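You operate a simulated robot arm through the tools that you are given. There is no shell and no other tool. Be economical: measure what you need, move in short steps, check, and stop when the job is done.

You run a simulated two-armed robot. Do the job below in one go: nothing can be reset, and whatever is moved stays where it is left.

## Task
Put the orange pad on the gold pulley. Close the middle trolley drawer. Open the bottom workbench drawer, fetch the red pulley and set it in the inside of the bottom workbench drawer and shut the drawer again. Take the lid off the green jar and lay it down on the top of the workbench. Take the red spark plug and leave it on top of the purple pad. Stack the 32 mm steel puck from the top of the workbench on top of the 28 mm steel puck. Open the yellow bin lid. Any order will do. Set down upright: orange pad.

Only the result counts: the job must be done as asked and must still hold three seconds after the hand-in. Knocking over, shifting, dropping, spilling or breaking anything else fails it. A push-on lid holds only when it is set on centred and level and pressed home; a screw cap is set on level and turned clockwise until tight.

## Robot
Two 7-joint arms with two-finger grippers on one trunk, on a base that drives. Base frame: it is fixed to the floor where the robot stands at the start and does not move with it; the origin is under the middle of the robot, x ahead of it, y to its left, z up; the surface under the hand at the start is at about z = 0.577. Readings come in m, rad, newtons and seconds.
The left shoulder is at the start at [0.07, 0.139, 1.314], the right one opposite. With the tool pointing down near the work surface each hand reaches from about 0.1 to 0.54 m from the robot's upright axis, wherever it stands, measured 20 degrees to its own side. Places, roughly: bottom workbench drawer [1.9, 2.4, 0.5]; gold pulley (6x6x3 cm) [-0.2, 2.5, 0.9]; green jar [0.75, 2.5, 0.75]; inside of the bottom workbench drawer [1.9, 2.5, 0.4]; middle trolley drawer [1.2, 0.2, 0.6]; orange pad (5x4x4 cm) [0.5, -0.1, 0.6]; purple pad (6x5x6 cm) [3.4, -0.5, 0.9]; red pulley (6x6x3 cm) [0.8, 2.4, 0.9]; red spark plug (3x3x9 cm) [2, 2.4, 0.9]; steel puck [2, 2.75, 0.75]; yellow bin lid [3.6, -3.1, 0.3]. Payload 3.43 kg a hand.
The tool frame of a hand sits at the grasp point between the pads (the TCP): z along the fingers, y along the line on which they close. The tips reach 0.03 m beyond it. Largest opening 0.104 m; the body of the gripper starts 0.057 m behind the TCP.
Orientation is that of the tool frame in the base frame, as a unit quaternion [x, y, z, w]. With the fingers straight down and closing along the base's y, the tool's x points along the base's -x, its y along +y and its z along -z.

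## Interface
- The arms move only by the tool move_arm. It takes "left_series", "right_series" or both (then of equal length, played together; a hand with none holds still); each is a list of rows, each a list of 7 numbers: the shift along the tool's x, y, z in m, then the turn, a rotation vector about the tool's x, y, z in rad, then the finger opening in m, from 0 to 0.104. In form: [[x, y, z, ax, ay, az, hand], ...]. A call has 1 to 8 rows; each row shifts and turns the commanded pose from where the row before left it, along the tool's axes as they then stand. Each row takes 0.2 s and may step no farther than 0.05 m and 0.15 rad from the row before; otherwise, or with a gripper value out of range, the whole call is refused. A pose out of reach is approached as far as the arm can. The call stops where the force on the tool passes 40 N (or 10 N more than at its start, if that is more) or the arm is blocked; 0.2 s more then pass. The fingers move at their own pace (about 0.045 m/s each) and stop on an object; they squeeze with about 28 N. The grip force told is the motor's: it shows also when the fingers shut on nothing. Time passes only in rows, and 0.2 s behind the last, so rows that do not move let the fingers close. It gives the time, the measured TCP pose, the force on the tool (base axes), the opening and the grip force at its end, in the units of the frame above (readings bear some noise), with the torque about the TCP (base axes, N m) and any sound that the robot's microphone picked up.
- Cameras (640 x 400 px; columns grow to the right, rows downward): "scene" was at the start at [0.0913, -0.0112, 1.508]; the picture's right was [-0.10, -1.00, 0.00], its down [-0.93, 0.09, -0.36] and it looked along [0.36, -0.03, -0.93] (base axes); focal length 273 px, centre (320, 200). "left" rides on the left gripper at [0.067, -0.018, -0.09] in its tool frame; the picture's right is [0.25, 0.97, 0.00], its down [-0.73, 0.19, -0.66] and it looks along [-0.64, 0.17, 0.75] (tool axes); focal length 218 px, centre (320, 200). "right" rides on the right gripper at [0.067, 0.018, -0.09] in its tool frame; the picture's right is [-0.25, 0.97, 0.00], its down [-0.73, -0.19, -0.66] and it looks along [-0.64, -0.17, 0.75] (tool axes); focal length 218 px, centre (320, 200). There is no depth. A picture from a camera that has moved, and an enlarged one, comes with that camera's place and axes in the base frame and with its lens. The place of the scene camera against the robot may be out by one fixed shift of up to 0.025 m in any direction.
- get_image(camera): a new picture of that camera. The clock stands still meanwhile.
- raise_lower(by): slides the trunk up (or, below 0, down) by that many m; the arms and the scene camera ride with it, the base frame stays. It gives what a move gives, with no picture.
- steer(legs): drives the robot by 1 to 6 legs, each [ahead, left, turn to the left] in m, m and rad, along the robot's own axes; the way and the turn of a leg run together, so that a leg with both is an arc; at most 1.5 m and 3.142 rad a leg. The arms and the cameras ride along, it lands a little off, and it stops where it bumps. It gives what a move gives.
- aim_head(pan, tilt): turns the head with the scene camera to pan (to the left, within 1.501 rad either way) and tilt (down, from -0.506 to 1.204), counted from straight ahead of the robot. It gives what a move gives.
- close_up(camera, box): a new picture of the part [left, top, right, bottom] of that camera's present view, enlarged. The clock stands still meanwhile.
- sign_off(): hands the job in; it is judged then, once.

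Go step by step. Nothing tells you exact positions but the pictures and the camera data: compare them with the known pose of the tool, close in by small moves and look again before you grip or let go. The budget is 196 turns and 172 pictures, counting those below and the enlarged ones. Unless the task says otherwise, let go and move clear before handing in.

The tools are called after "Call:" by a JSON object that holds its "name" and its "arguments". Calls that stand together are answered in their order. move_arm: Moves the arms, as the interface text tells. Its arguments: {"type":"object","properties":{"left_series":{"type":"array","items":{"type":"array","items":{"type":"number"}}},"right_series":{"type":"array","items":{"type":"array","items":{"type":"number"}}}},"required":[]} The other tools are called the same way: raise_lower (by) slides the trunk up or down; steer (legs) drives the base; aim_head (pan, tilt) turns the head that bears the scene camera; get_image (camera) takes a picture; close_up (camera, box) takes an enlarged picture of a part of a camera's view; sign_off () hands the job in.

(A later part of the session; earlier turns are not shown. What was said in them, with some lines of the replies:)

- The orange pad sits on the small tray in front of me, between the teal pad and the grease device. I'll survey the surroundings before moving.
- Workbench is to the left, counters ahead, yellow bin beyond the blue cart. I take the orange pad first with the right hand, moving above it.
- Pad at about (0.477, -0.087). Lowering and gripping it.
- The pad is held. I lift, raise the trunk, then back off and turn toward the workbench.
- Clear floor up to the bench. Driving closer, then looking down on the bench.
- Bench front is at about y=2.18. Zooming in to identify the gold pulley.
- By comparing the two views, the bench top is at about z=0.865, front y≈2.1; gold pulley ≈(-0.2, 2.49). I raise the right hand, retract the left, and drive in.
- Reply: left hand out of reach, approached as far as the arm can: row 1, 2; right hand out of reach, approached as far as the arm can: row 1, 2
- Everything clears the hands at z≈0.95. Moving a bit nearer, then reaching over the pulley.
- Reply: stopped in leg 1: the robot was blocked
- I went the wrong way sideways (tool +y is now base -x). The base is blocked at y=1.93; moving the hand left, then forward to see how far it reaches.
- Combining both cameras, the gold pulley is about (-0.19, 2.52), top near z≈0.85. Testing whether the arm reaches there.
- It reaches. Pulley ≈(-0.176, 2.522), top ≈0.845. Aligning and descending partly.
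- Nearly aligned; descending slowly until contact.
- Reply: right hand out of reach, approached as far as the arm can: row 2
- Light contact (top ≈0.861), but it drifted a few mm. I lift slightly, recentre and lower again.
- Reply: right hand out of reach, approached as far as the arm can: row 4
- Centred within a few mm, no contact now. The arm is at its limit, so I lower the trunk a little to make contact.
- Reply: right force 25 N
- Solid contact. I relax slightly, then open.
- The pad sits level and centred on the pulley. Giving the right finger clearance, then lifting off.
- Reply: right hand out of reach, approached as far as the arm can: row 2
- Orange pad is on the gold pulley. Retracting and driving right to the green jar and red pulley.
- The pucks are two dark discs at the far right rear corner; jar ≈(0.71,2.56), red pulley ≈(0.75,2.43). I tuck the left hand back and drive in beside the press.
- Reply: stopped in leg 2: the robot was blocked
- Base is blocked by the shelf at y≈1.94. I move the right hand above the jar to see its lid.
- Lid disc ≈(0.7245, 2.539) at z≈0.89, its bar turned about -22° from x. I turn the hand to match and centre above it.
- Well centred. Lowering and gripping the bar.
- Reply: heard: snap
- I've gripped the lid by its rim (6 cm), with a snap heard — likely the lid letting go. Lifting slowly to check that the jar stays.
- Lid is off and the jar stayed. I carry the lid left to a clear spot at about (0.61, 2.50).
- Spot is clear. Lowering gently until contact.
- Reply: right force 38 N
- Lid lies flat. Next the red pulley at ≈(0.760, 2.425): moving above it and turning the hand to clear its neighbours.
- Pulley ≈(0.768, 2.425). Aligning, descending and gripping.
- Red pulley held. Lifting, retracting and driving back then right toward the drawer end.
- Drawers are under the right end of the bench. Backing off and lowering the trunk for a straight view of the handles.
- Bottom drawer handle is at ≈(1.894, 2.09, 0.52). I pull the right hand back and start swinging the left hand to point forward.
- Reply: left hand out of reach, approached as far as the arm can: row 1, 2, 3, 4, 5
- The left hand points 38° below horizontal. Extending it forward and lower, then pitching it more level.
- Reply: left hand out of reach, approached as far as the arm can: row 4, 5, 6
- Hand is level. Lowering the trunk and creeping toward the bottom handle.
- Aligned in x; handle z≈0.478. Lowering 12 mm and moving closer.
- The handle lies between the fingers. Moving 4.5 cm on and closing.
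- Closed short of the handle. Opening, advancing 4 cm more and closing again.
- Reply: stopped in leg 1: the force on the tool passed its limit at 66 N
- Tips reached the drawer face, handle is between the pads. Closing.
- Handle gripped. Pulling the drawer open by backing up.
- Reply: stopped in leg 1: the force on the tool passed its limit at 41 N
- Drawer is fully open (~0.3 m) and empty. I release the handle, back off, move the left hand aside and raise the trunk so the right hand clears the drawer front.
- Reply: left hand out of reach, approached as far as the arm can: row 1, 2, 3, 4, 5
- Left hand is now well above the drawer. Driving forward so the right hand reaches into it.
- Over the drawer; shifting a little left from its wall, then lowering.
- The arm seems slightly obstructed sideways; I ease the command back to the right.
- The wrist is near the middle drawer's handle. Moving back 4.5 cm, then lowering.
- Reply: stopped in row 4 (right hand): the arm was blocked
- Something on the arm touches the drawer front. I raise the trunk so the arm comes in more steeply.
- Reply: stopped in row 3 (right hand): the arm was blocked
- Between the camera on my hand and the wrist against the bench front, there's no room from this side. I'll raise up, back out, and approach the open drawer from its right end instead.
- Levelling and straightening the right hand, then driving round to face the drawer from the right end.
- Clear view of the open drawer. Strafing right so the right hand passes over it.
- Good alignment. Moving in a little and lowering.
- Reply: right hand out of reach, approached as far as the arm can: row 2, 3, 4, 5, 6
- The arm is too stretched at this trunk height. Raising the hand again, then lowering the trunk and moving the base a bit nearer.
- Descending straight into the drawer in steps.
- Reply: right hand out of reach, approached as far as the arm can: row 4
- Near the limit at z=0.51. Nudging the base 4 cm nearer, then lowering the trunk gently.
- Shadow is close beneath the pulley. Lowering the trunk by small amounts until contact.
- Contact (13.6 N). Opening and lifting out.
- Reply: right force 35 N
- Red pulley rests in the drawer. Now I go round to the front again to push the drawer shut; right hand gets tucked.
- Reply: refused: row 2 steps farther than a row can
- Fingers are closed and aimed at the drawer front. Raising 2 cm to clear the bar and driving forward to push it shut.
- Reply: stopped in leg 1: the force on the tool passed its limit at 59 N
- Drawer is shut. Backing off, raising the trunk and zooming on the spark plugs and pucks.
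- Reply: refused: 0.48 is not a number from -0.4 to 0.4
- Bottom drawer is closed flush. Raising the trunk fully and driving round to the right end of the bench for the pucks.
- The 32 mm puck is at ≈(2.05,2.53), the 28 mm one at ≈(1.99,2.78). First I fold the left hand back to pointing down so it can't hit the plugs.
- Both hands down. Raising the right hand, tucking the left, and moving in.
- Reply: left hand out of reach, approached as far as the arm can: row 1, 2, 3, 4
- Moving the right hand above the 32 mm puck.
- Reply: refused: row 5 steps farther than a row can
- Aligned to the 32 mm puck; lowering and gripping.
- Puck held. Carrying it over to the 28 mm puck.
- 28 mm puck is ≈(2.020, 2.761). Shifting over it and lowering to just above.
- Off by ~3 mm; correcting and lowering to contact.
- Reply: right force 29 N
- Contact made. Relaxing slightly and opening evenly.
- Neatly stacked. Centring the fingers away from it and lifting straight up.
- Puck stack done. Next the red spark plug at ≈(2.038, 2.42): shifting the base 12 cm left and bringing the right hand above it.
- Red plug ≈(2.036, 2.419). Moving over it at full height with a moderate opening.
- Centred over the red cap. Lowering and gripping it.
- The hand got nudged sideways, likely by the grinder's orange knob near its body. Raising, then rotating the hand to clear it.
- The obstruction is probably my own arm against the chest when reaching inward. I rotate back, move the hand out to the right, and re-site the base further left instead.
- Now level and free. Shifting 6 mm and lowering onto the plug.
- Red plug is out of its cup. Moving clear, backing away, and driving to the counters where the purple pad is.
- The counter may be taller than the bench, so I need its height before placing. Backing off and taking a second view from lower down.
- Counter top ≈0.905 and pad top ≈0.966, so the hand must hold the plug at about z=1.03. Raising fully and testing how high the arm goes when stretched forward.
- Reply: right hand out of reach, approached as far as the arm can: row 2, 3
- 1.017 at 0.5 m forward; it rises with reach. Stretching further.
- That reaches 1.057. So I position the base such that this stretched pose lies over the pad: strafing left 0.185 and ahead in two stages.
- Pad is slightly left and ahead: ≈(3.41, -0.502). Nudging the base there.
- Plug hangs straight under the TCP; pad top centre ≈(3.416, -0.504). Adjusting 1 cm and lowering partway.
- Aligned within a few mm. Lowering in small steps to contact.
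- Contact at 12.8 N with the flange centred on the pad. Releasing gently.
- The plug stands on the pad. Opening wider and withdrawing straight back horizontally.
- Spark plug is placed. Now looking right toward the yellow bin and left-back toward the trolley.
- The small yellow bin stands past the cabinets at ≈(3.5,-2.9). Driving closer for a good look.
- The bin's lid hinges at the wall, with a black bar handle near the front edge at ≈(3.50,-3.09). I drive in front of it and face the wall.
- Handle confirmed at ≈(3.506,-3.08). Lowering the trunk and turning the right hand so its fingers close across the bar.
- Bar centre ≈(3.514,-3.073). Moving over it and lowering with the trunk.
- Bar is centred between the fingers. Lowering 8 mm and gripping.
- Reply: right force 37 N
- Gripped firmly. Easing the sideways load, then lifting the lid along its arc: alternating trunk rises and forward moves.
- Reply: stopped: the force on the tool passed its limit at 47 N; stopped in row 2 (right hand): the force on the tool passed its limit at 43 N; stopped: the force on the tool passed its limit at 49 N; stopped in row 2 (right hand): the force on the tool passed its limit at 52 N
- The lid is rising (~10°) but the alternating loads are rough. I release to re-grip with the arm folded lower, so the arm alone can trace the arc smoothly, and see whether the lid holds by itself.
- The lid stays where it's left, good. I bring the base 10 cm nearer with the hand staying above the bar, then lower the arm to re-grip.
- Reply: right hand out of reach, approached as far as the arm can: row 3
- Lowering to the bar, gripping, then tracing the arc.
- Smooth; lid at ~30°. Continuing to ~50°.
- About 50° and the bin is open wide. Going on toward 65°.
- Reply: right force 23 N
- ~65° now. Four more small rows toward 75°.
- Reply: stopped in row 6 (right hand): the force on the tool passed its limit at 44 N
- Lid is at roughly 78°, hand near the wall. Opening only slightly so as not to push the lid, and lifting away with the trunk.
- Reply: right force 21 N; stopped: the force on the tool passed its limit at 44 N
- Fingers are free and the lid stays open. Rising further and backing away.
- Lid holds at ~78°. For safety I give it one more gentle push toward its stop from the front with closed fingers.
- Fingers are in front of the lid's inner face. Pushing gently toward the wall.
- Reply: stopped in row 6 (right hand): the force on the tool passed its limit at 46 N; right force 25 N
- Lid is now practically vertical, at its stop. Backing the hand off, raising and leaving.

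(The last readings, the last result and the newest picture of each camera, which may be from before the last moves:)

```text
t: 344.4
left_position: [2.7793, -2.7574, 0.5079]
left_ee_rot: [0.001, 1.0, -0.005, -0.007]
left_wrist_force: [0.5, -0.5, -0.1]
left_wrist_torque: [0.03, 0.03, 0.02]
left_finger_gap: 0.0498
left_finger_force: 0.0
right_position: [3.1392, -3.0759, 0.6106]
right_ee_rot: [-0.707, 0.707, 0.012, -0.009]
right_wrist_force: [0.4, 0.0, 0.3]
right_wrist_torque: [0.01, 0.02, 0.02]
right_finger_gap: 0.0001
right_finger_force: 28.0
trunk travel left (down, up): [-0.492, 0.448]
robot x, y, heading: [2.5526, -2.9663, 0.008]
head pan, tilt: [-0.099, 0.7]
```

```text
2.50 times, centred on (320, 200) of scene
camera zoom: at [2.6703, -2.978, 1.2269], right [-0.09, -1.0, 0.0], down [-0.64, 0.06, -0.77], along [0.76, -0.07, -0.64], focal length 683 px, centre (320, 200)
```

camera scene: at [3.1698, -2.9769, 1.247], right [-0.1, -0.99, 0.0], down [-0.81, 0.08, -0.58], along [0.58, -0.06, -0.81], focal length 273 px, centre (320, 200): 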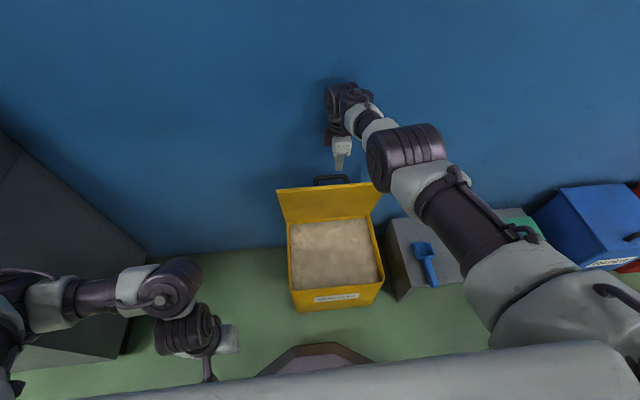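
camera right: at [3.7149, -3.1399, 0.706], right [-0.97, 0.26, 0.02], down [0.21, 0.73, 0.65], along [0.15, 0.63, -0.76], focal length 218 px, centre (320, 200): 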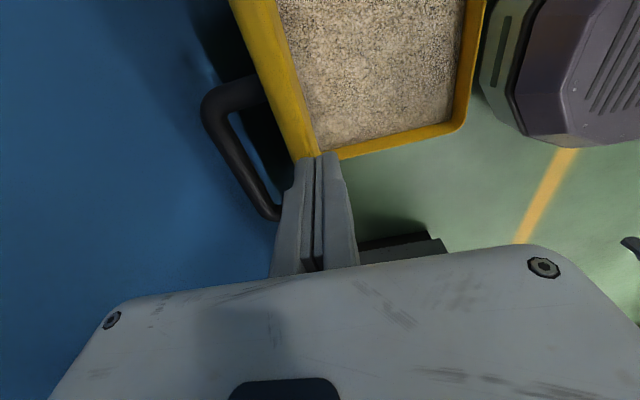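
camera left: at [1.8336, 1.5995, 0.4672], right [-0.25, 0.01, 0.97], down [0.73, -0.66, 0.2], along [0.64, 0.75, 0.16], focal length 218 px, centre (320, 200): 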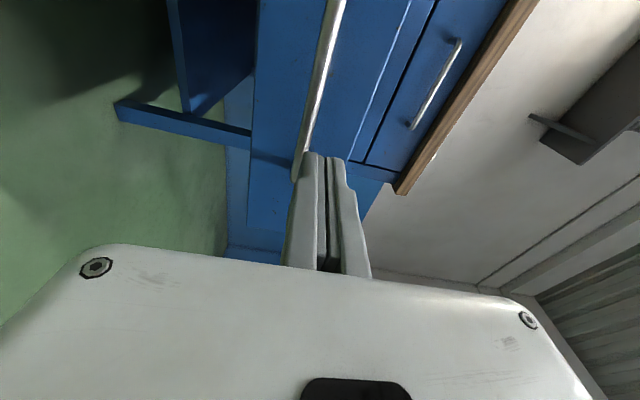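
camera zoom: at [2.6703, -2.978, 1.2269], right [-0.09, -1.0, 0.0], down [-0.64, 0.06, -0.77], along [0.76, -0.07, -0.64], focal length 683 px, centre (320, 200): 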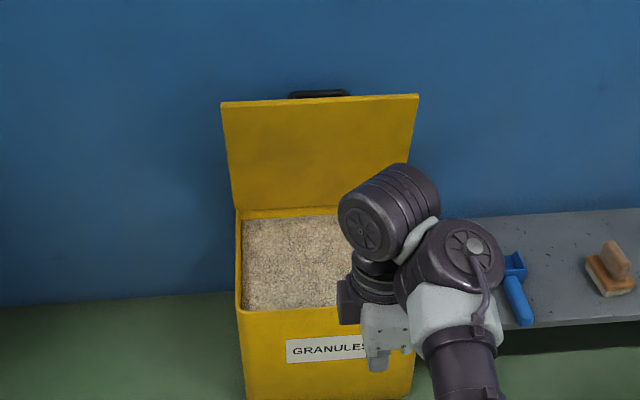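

Bin is fully open. Now driving back north to the trolley's open middle drawer.

Call:
{"name": "move_arm", "arguments": {"right_series": [[0, 0.045, 0, 0, 0, 0, 0.0], [0, 0.045, 0, 0, 0, 0, 0.0], [0, 0.045, 0, 0, 0, 0, 0.0]]}}

Call:
{"name": "steer", "arguments": {"legs": [[-0.13, 0, 0], [0, 1.4, 0], [0, 1.4, 0], [0, 1.4, 0], [0, 0, -1.571], [0, -1.1, 0]]}}

Call:
{"name": "aim_head", "arguments": {"pan": 0, "tilt": 0.7}}

Call:
{"name": "get_image", "arguments": {"camera": "scene"}}

```text
t: 345.2
left_position: [2.7793, -2.7582, 0.5086]
left_ee_rot: [0.002, 1.0, -0.005, -0.008]
left_wrist_force: [-0.6, -0.3, -0.1]
left_wrist_torque: [-0.01, 0.01, 0.03]
left_finger_gap: 0.05
left_finger_force: 0.0
right_position: [3.0812, -3.0834, 0.5869]
right_ee_rot: [-0.707, 0.707, 0.009, -0.008]
right_wrist_force: [-0.2, -0.2, 0.1]
right_wrist_torque: [0.04, -0.02, 0.02]
right_finger_gap: 0.0
right_finger_force: 28.0
right hand out of reach, approached as far as the arm can: row 1, 2, 3
trunk travel left (down, up): [-0.492, 0.448]
robot x, y, heading: [2.5471, -2.966, 0.011]
head pan, tilt: [-0.099, 0.7]
```

```text
t: 375.4
left_position: [1.447, 0.983, 0.5074]
left_ee_rot: [0.712, 0.702, 0.003, -0.01]
left_wrist_force: [0.3, 0.3, -0.1]
left_wrist_torque: [0.01, 0.01, 0.01]
left_finger_gap: 0.0498
left_finger_force: 0.0
right_position: [1.1196, 0.6838, 0.5868]
right_ee_rot: [0.005, 1.0, 0.013, 0.001]
right_wrist_force: [-0.5, 0.6, 1.2]
right_wrist_torque: [-0.01, 0.0, 0.0]
right_finger_gap: 0.0002
right_finger_force: 28.0
trunk travel left (down, up): [-0.492, 0.448]
robot x, y, heading: [1.2426, 1.2162, -1.572]
head pan, tilt: [-0.099, 0.7]
```

```text
t: 376.0
left_position: [1.447, 0.9834, 0.5084]
left_ee_rot: [0.712, 0.702, 0.003, -0.009]
left_wrist_force: [-0.9, -0.7, 1.4]
left_wrist_torque: [0.0, -0.04, -0.02]
left_finger_gap: 0.0499
left_finger_force: 0.0
right_position: [1.1179, 0.6839, 0.5855]
right_ee_rot: [0.005, 1.0, 0.013, 0.001]
right_wrist_force: [0.4, 0.3, 0.5]
right_wrist_torque: [-0.02, -0.01, -0.01]
right_finger_gap: 0.0
right_finger_force: 27.7
trunk travel left (down, up): [-0.492, 0.448]
robot x, y, heading: [1.2475, 1.2139, -1.566]
head pan, tilt: [0.0, 0.7]
```

```text
24 pictures are left
camera scene: at [1.2284, 1.0741, 1.2268], right [-1.0, 0.0, 0.0], down [0.0, 0.64, -0.76], along [0.0, -0.76, -0.64], focal length 273 px, centre (320, 200)
```

scene: 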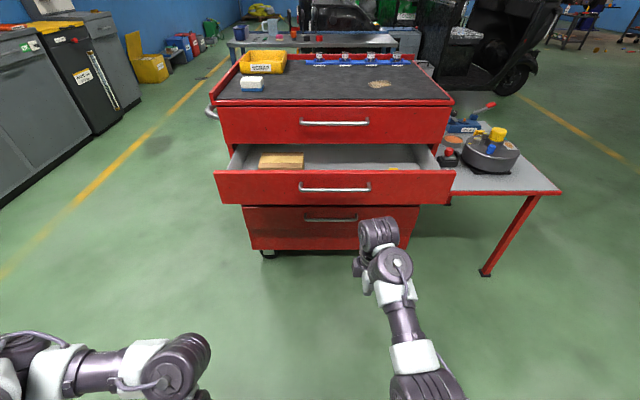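

The drawer front is at about y=0.345, z≈0.60–0.73, open by ~0.17 m. I pitch the right hand forward to push it with closed fingers.

Call:
{"name": "move_arm", "arguments": {"right_series": [[0, 0, 0.045, 0, 0, 0, 0.0], [0, 0, 0, 0.143, 0, 0, 0.0], [0, 0, 0, 0.143, 0, 0, 0.0], [0, 0, 0, 0.143, 0, 0, 0.0], [0, 0, 0, 0.143, 0, 0, 0.0], [0, 0, 0, 0.143, 0, 0, 0.0], [0, 0, 0, 0.143, 0, 0, 0.0], [0, 0, 0, 0.143, 0, 0, 0.0]]}}

Call:
{"name": "move_arm", "arguments": {"right_series": [[0, 0, 0, 0.143, 0, 0, 0.0], [0, 0, 0, 0.143, 0, 0, 0.0], [0, 0, 0, 0.143, 0, 0, 0.0], [0, 0, 0, 0.141, 0, 0, 0.0], [0, 0, 0, 0, 0, 0, 0.0]]}}

Call:
{"name": "get_image", "arguments": {"camera": "scene"}}

```text
t: 377.8
left_position: [1.449, 0.9845, 0.5078]
left_ee_rot: [0.712, 0.702, 0.002, -0.008]
left_wrist_force: [-1.0, 1.1, -0.7]
left_wrist_torque: [0.01, 0.0, 0.0]
left_finger_gap: 0.0499
left_finger_force: 0.2
right_position: [1.1195, 0.6862, 0.5426]
right_ee_rot: [0.004, 0.883, -0.469, -0.001]
right_wrist_force: [-0.5, 0.4, 0.6]
right_wrist_torque: [0.01, -0.02, -0.01]
right_finger_gap: 0.0
right_finger_force: 28.4
trunk travel left (down, up): [-0.492, 0.448]
robot x, y, heading: [1.2392, 1.2128, -1.568]
head pan, tilt: [0.0, 0.7]
```

```text
t: 379.0
left_position: [1.4484, 0.9829, 0.5081]
left_ee_rot: [0.712, 0.702, 0.003, -0.01]
left_wrist_force: [-0.9, -0.3, 0.7]
left_wrist_torque: [-0.01, -0.01, 0.0]
left_finger_gap: 0.0501
left_finger_force: 0.0
right_position: [1.1181, 0.6855, 0.5416]
right_ee_rot: [0.004, 0.716, -0.699, -0.003]
right_wrist_force: [-0.1, -0.1, -0.2]
right_wrist_torque: [-0.05, 0.0, 0.03]
right_finger_gap: 0.0
right_finger_force: 27.7
trunk travel left (down, up): [-0.492, 0.448]
robot x, y, heading: [1.2444, 1.2179, -1.569]
head pan, tilt: [0.0, 0.7]
```

```text
23 pictures are left
camera scene: at [1.2282, 1.0742, 1.2268], right [-1.0, 0.0, 0.0], down [0.0, 0.64, -0.76], along [0.0, -0.76, -0.64], focal length 273 px, centre (320, 200)
```

scene: 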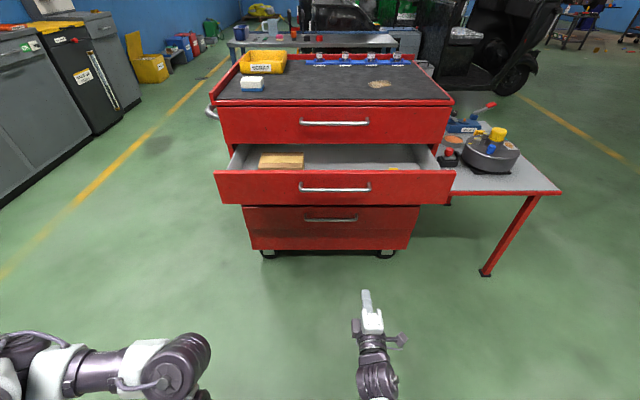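

Hand is level. Raising it to the drawer front's height, centring and approaching.

Call:
{"name": "raise_lower", "arguments": {"by": 0.15}}

Call:
{"name": "steer", "arguments": {"legs": [[0.16, 0.055, 0]]}}

Call:
{"name": "get_image", "arguments": {"camera": "right"}}

Call:
{"name": "get_image", "arguments": {"camera": "scene"}}

```text
t: 380.8
left_position: [1.4478, 0.983, 0.6591]
left_ee_rot: [0.712, 0.702, 0.004, -0.009]
left_wrist_force: [0.0, 0.1, 1.5]
left_wrist_torque: [0.0, 0.0, 0.01]
left_finger_gap: 0.05
left_finger_force: 0.1
right_position: [1.1187, 0.6861, 0.6919]
right_ee_rot: [0.005, 0.717, -0.697, -0.003]
right_wrist_force: [0.1, 0.0, 0.9]
right_wrist_torque: [0.0, -0.02, 0.04]
right_finger_gap: 0.0
right_finger_force: 28.1
trunk travel left (down, up): [-0.642, 0.298]
robot x, y, heading: [1.2387, 1.217, -1.573]
head pan, tilt: [0.0, 0.7]
```

```text
t: 382.2
left_position: [1.5004, 0.8211, 0.6569]
left_ee_rot: [0.714, 0.701, 0.003, -0.009]
left_wrist_force: [-0.7, 0.4, 0.5]
left_wrist_torque: [0.01, 0.03, -0.02]
left_finger_gap: 0.0499
left_finger_force: 0.0
right_position: [1.171, 0.5248, 0.6904]
right_ee_rot: [0.006, 0.716, -0.698, -0.004]
right_wrist_force: [-0.3, -0.5, 0.3]
right_wrist_torque: [0.0, 0.01, 0.0]
right_finger_gap: 0.0
right_finger_force: 27.9
trunk travel left (down, up): [-0.642, 0.298]
robot x, y, heading: [1.2948, 1.0561, -1.572]
head pan, tilt: [0.0, 0.7]
```

```text
22 pictures are left
camera right: at [1.1061, 0.6169, 0.6762], right [0.26, 0.02, -0.97], down [0.74, 0.64, 0.21], along [0.62, -0.77, 0.15], focal length 218 px, centre (320, 200)
```

right: 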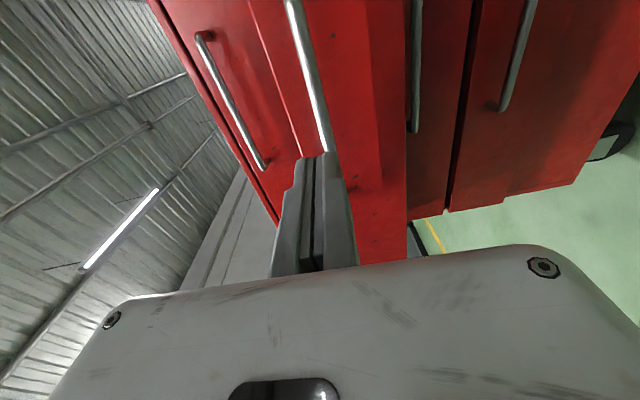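

```text
21 pictures are left
camera scene: at [1.2821, 0.9123, 1.3767], right [-1.0, 0.0, 0.0], down [0.0, 0.64, -0.76], along [0.0, -0.76, -0.64], focal length 273 px, centre (320, 200)
```

scene: 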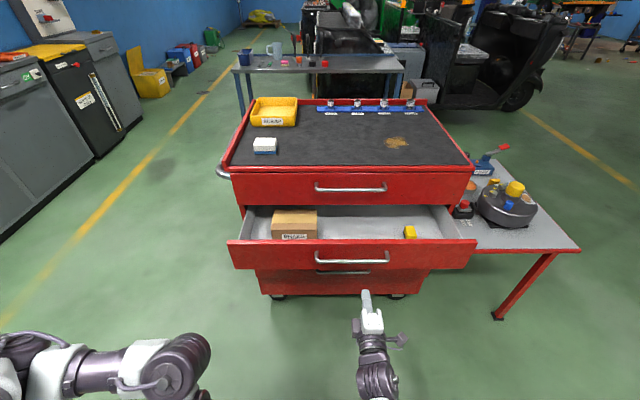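

The handle bar is right at finger height; lowering 5 cm to press the panel below it, then driving forward to push the drawer shut.

Call:
{"name": "raise_lower", "arguments": {"by": -0.05}}

Call:
{"name": "steer", "arguments": {"legs": [[0.25, 0, 0]]}}

Call:
{"name": "get_image", "arguments": {"camera": "scene"}}

```text
t: 383.1
left_position: [1.5011, 0.8224, 0.6081]
left_ee_rot: [0.713, 0.701, 0.003, -0.009]
left_wrist_force: [0.1, 0.0, -0.4]
left_wrist_torque: [-0.04, 0.01, 0.03]
left_finger_gap: 0.0503
left_finger_force: 0.1
right_position: [1.1698, 0.5255, 0.6415]
right_ee_rot: [0.006, 0.716, -0.698, -0.005]
right_wrist_force: [-0.3, 1.0, 0.0]
right_wrist_torque: [-0.04, 0.02, 0.0]
right_finger_gap: 0.0001
right_finger_force: 27.9
trunk travel left (down, up): [-0.592, 0.348]
robot x, y, heading: [1.2962, 1.0543, -1.574]
head pan, tilt: [0.0, 0.7]
```

```text
t: 385.0
left_position: [1.5006, 0.5749, 0.607]
left_ee_rot: [0.712, 0.702, 0.002, -0.01]
left_wrist_force: [0.2, -0.8, -0.2]
left_wrist_torque: [0.05, 0.04, -0.02]
left_finger_gap: 0.0501
left_finger_force: 0.1
right_position: [1.1717, 0.2784, 0.6408]
right_ee_rot: [0.005, 0.717, -0.698, -0.004]
right_wrist_force: [-0.5, 0.5, -0.4]
right_wrist_torque: [-0.02, 0.0, -0.01]
right_finger_gap: 0.0
right_finger_force: 34.3
trunk travel left (down, up): [-0.592, 0.348]
robot x, y, heading: [1.2926, 0.806, -1.567]
head pan, tilt: [0.0, 0.7]
```

```text
20 pictures are left
camera scene: at [1.2813, 0.6643, 1.3267], right [-1.0, 0.0, 0.0], down [0.0, 0.64, -0.76], along [0.0, -0.76, -0.64], focal length 273 px, centre (320, 200)
```

scene: 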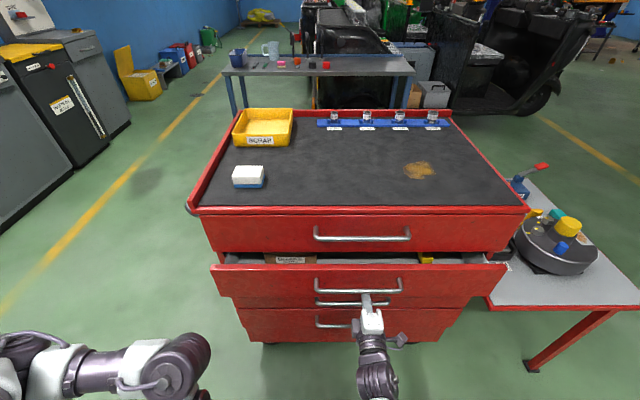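

Moving well; continuing the push.

Call:
{"name": "steer", "arguments": {"legs": [[0.15, 0, 0]]}}

Call:
{"name": "get_image", "arguments": {"camera": "scene"}}

```text
t: 386.0
left_position: [1.5011, 0.5136, 0.6074]
left_ee_rot: [0.713, 0.701, 0.002, -0.009]
left_wrist_force: [-0.2, 0.3, 0.8]
left_wrist_torque: [0.05, -0.01, -0.03]
left_finger_gap: 0.05
left_finger_force: 0.0
right_position: [1.1698, 0.2241, 0.6417]
right_ee_rot: [0.007, 0.712, -0.702, -0.002]
right_wrist_force: [-0.2, 5.3, 2.8]
right_wrist_torque: [-0.08, -0.06, 0.05]
right_finger_gap: 0.0
right_finger_force: 34.4
trunk travel left (down, up): [-0.592, 0.348]
robot x, y, heading: [1.296, 0.7441, -1.576]
head pan, tilt: [0.0, 0.7]
stopped in leg 1: the force on the tool passed its limit at 287 N (the readings are from after the stop); the commanded pose is now the measured one
```

```text
19 pictures are left
camera scene: at [1.2808, 0.6053, 1.3267], right [-1.0, 0.0, 0.0], down [0.0, 0.64, -0.77], along [0.0, -0.77, -0.64], focal length 273 px, centre (320, 200)
```

scene: 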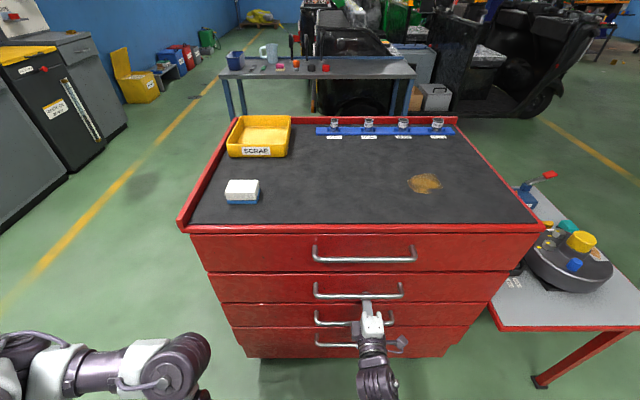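

The drawer is flush. Backing off and verifying it.

Call:
{"name": "steer", "arguments": {"legs": [[-0.35, 0, 0]]}}

Call:
{"name": "close_up", "arguments": {"camera": "scene", "box": [190, 70, 510, 270]}}

```text
t: 388.2
left_position: [1.5032, 0.8573, 0.608]
left_ee_rot: [0.711, 0.703, 0.003, -0.009]
left_wrist_force: [-0.6, -0.5, 0.4]
left_wrist_torque: [-0.03, 0.0, -0.03]
left_finger_gap: 0.0499
left_finger_force: 0.0
right_position: [1.1736, 0.5658, 0.6428]
right_ee_rot: [0.005, 0.712, -0.702, -0.001]
right_wrist_force: [0.4, -0.4, -0.3]
right_wrist_torque: [0.01, 0.0, -0.04]
right_finger_gap: 0.0002
right_finger_force: 34.5
trunk travel left (down, up): [-0.592, 0.348]
robot x, y, heading: [1.3013, 1.0881, -1.565]
head pan, tilt: [0.0, 0.7]
```

```text
2.00 times, centred on (350, 170) of scene
camera zoom: at [1.2819, 0.9486, 1.3269], right [-1.0, 0.0, 0.0], down [0.0, 0.64, -0.77], along [0.0, -0.77, -0.64], focal length 546 px, centre (260, 260)
```

zoom: 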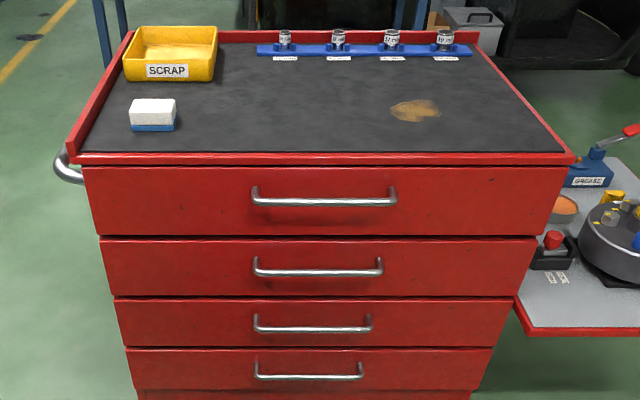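

Drawer closed. A last look at the workbench to confirm everything still stands.

Call:
{"name": "steer", "arguments": {"legs": [[0, 0, 1.571], [0, 0, 1.571]]}}

Call:
{"name": "aim_head", "arguments": {"pan": 0.3, "tilt": 0.35}}

Call:
{"name": "close_up", "arguments": {"camera": "scene", "box": [0, 150, 320, 350]}}

Call:
{"name": "close_up", "arguments": {"camera": "scene", "box": [320, 100, 640, 300]}}

```text
t: 396.3
left_position: [1.0934, 1.3209, 0.6077]
left_ee_rot: [-0.7, 0.714, -0.009, -0.003]
left_wrist_force: [-0.2, 0.4, 0.5]
left_wrist_torque: [0.01, -0.02, -0.01]
left_finger_gap: 0.0503
left_finger_force: 0.1
right_position: [1.4214, 1.6119, 0.6414]
right_ee_rot: [0.714, -0.007, 0.004, -0.701]
right_wrist_force: [0.0, -0.3, -0.4]
right_wrist_torque: [0.01, 0.01, 0.03]
right_finger_gap: 0.0
right_finger_force: 34.8
trunk travel left (down, up): [-0.592, 0.348]
robot x, y, heading: [1.2978, 1.0882, 1.569]
head pan, tilt: [0.0, 0.7]
```

```text
t: 397.1
left_position: [1.0918, 1.3221, 0.6074]
left_ee_rot: [-0.7, 0.714, -0.009, -0.003]
left_wrist_force: [-0.8, 0.4, 0.3]
left_wrist_torque: [-0.01, -0.01, -0.01]
left_finger_gap: 0.0498
left_finger_force: 0.2
right_position: [1.4219, 1.6101, 0.6425]
right_ee_rot: [0.713, -0.008, 0.002, -0.701]
right_wrist_force: [-0.3, 0.3, 0.3]
right_wrist_torque: [0.01, -0.05, 0.02]
right_finger_gap: 0.0002
right_finger_force: 34.6
trunk travel left (down, up): [-0.592, 0.348]
robot x, y, heading: [1.2957, 1.0892, 1.564]
head pan, tilt: [0.3, 0.351]
```

```text
2.00 times, centred on (160, 250) of scene
camera zoom: at [1.2549, 1.2223, 1.3581], right [0.96, 0.29, 0.0], down [0.1, -0.33, -0.94], along [-0.27, 0.9, -0.34], focal length 546 px, centre (640, 100)
```

zoom: 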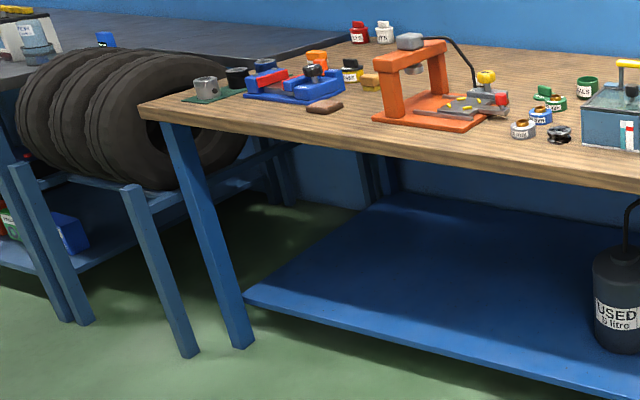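

```text
2.00 times, centred on (480, 200) of scene
camera zoom: at [1.2549, 1.2223, 1.3581], right [0.96, 0.29, 0.0], down [0.1, -0.33, -0.94], along [-0.27, 0.9, -0.34], focal length 546 px, centre (0, 200)
```

zoom: 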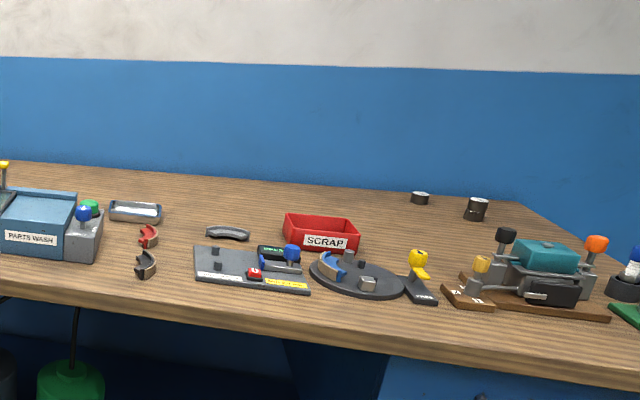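

The orange pad, the jar lid and the puck stack are all where I left them, the drawers are shut, and both hands are clear. Handing in.

Call:
{"name": "sign_off", "arguments": {}}

```text
The job is handed in.
```

I finished all seven jobs and handed the work in; no verdict came back. Every placement looked right when I last saw it.

- **Orange pad:** it stands upright on the gold pulley. The pulley may have moved about 1 cm as I let go.
- **Middle trolley drawer:** it is shut flush. It hit its stop hard (287 N on the hand), but the things on the trolley stayed put.
- **Red pulley:** it is in the bottom workbench drawer, and the drawer is shut.
- **Green jar:** the lid lies flat on the workbench, and the jar stayed where it was.
- **Red spark plug:** it stands on the purple pad.
- **Pucks:** the 32 mm puck is stacked on the 28 mm one.
- **Yellow bin lid:** it is open almost to vertical and stays there.
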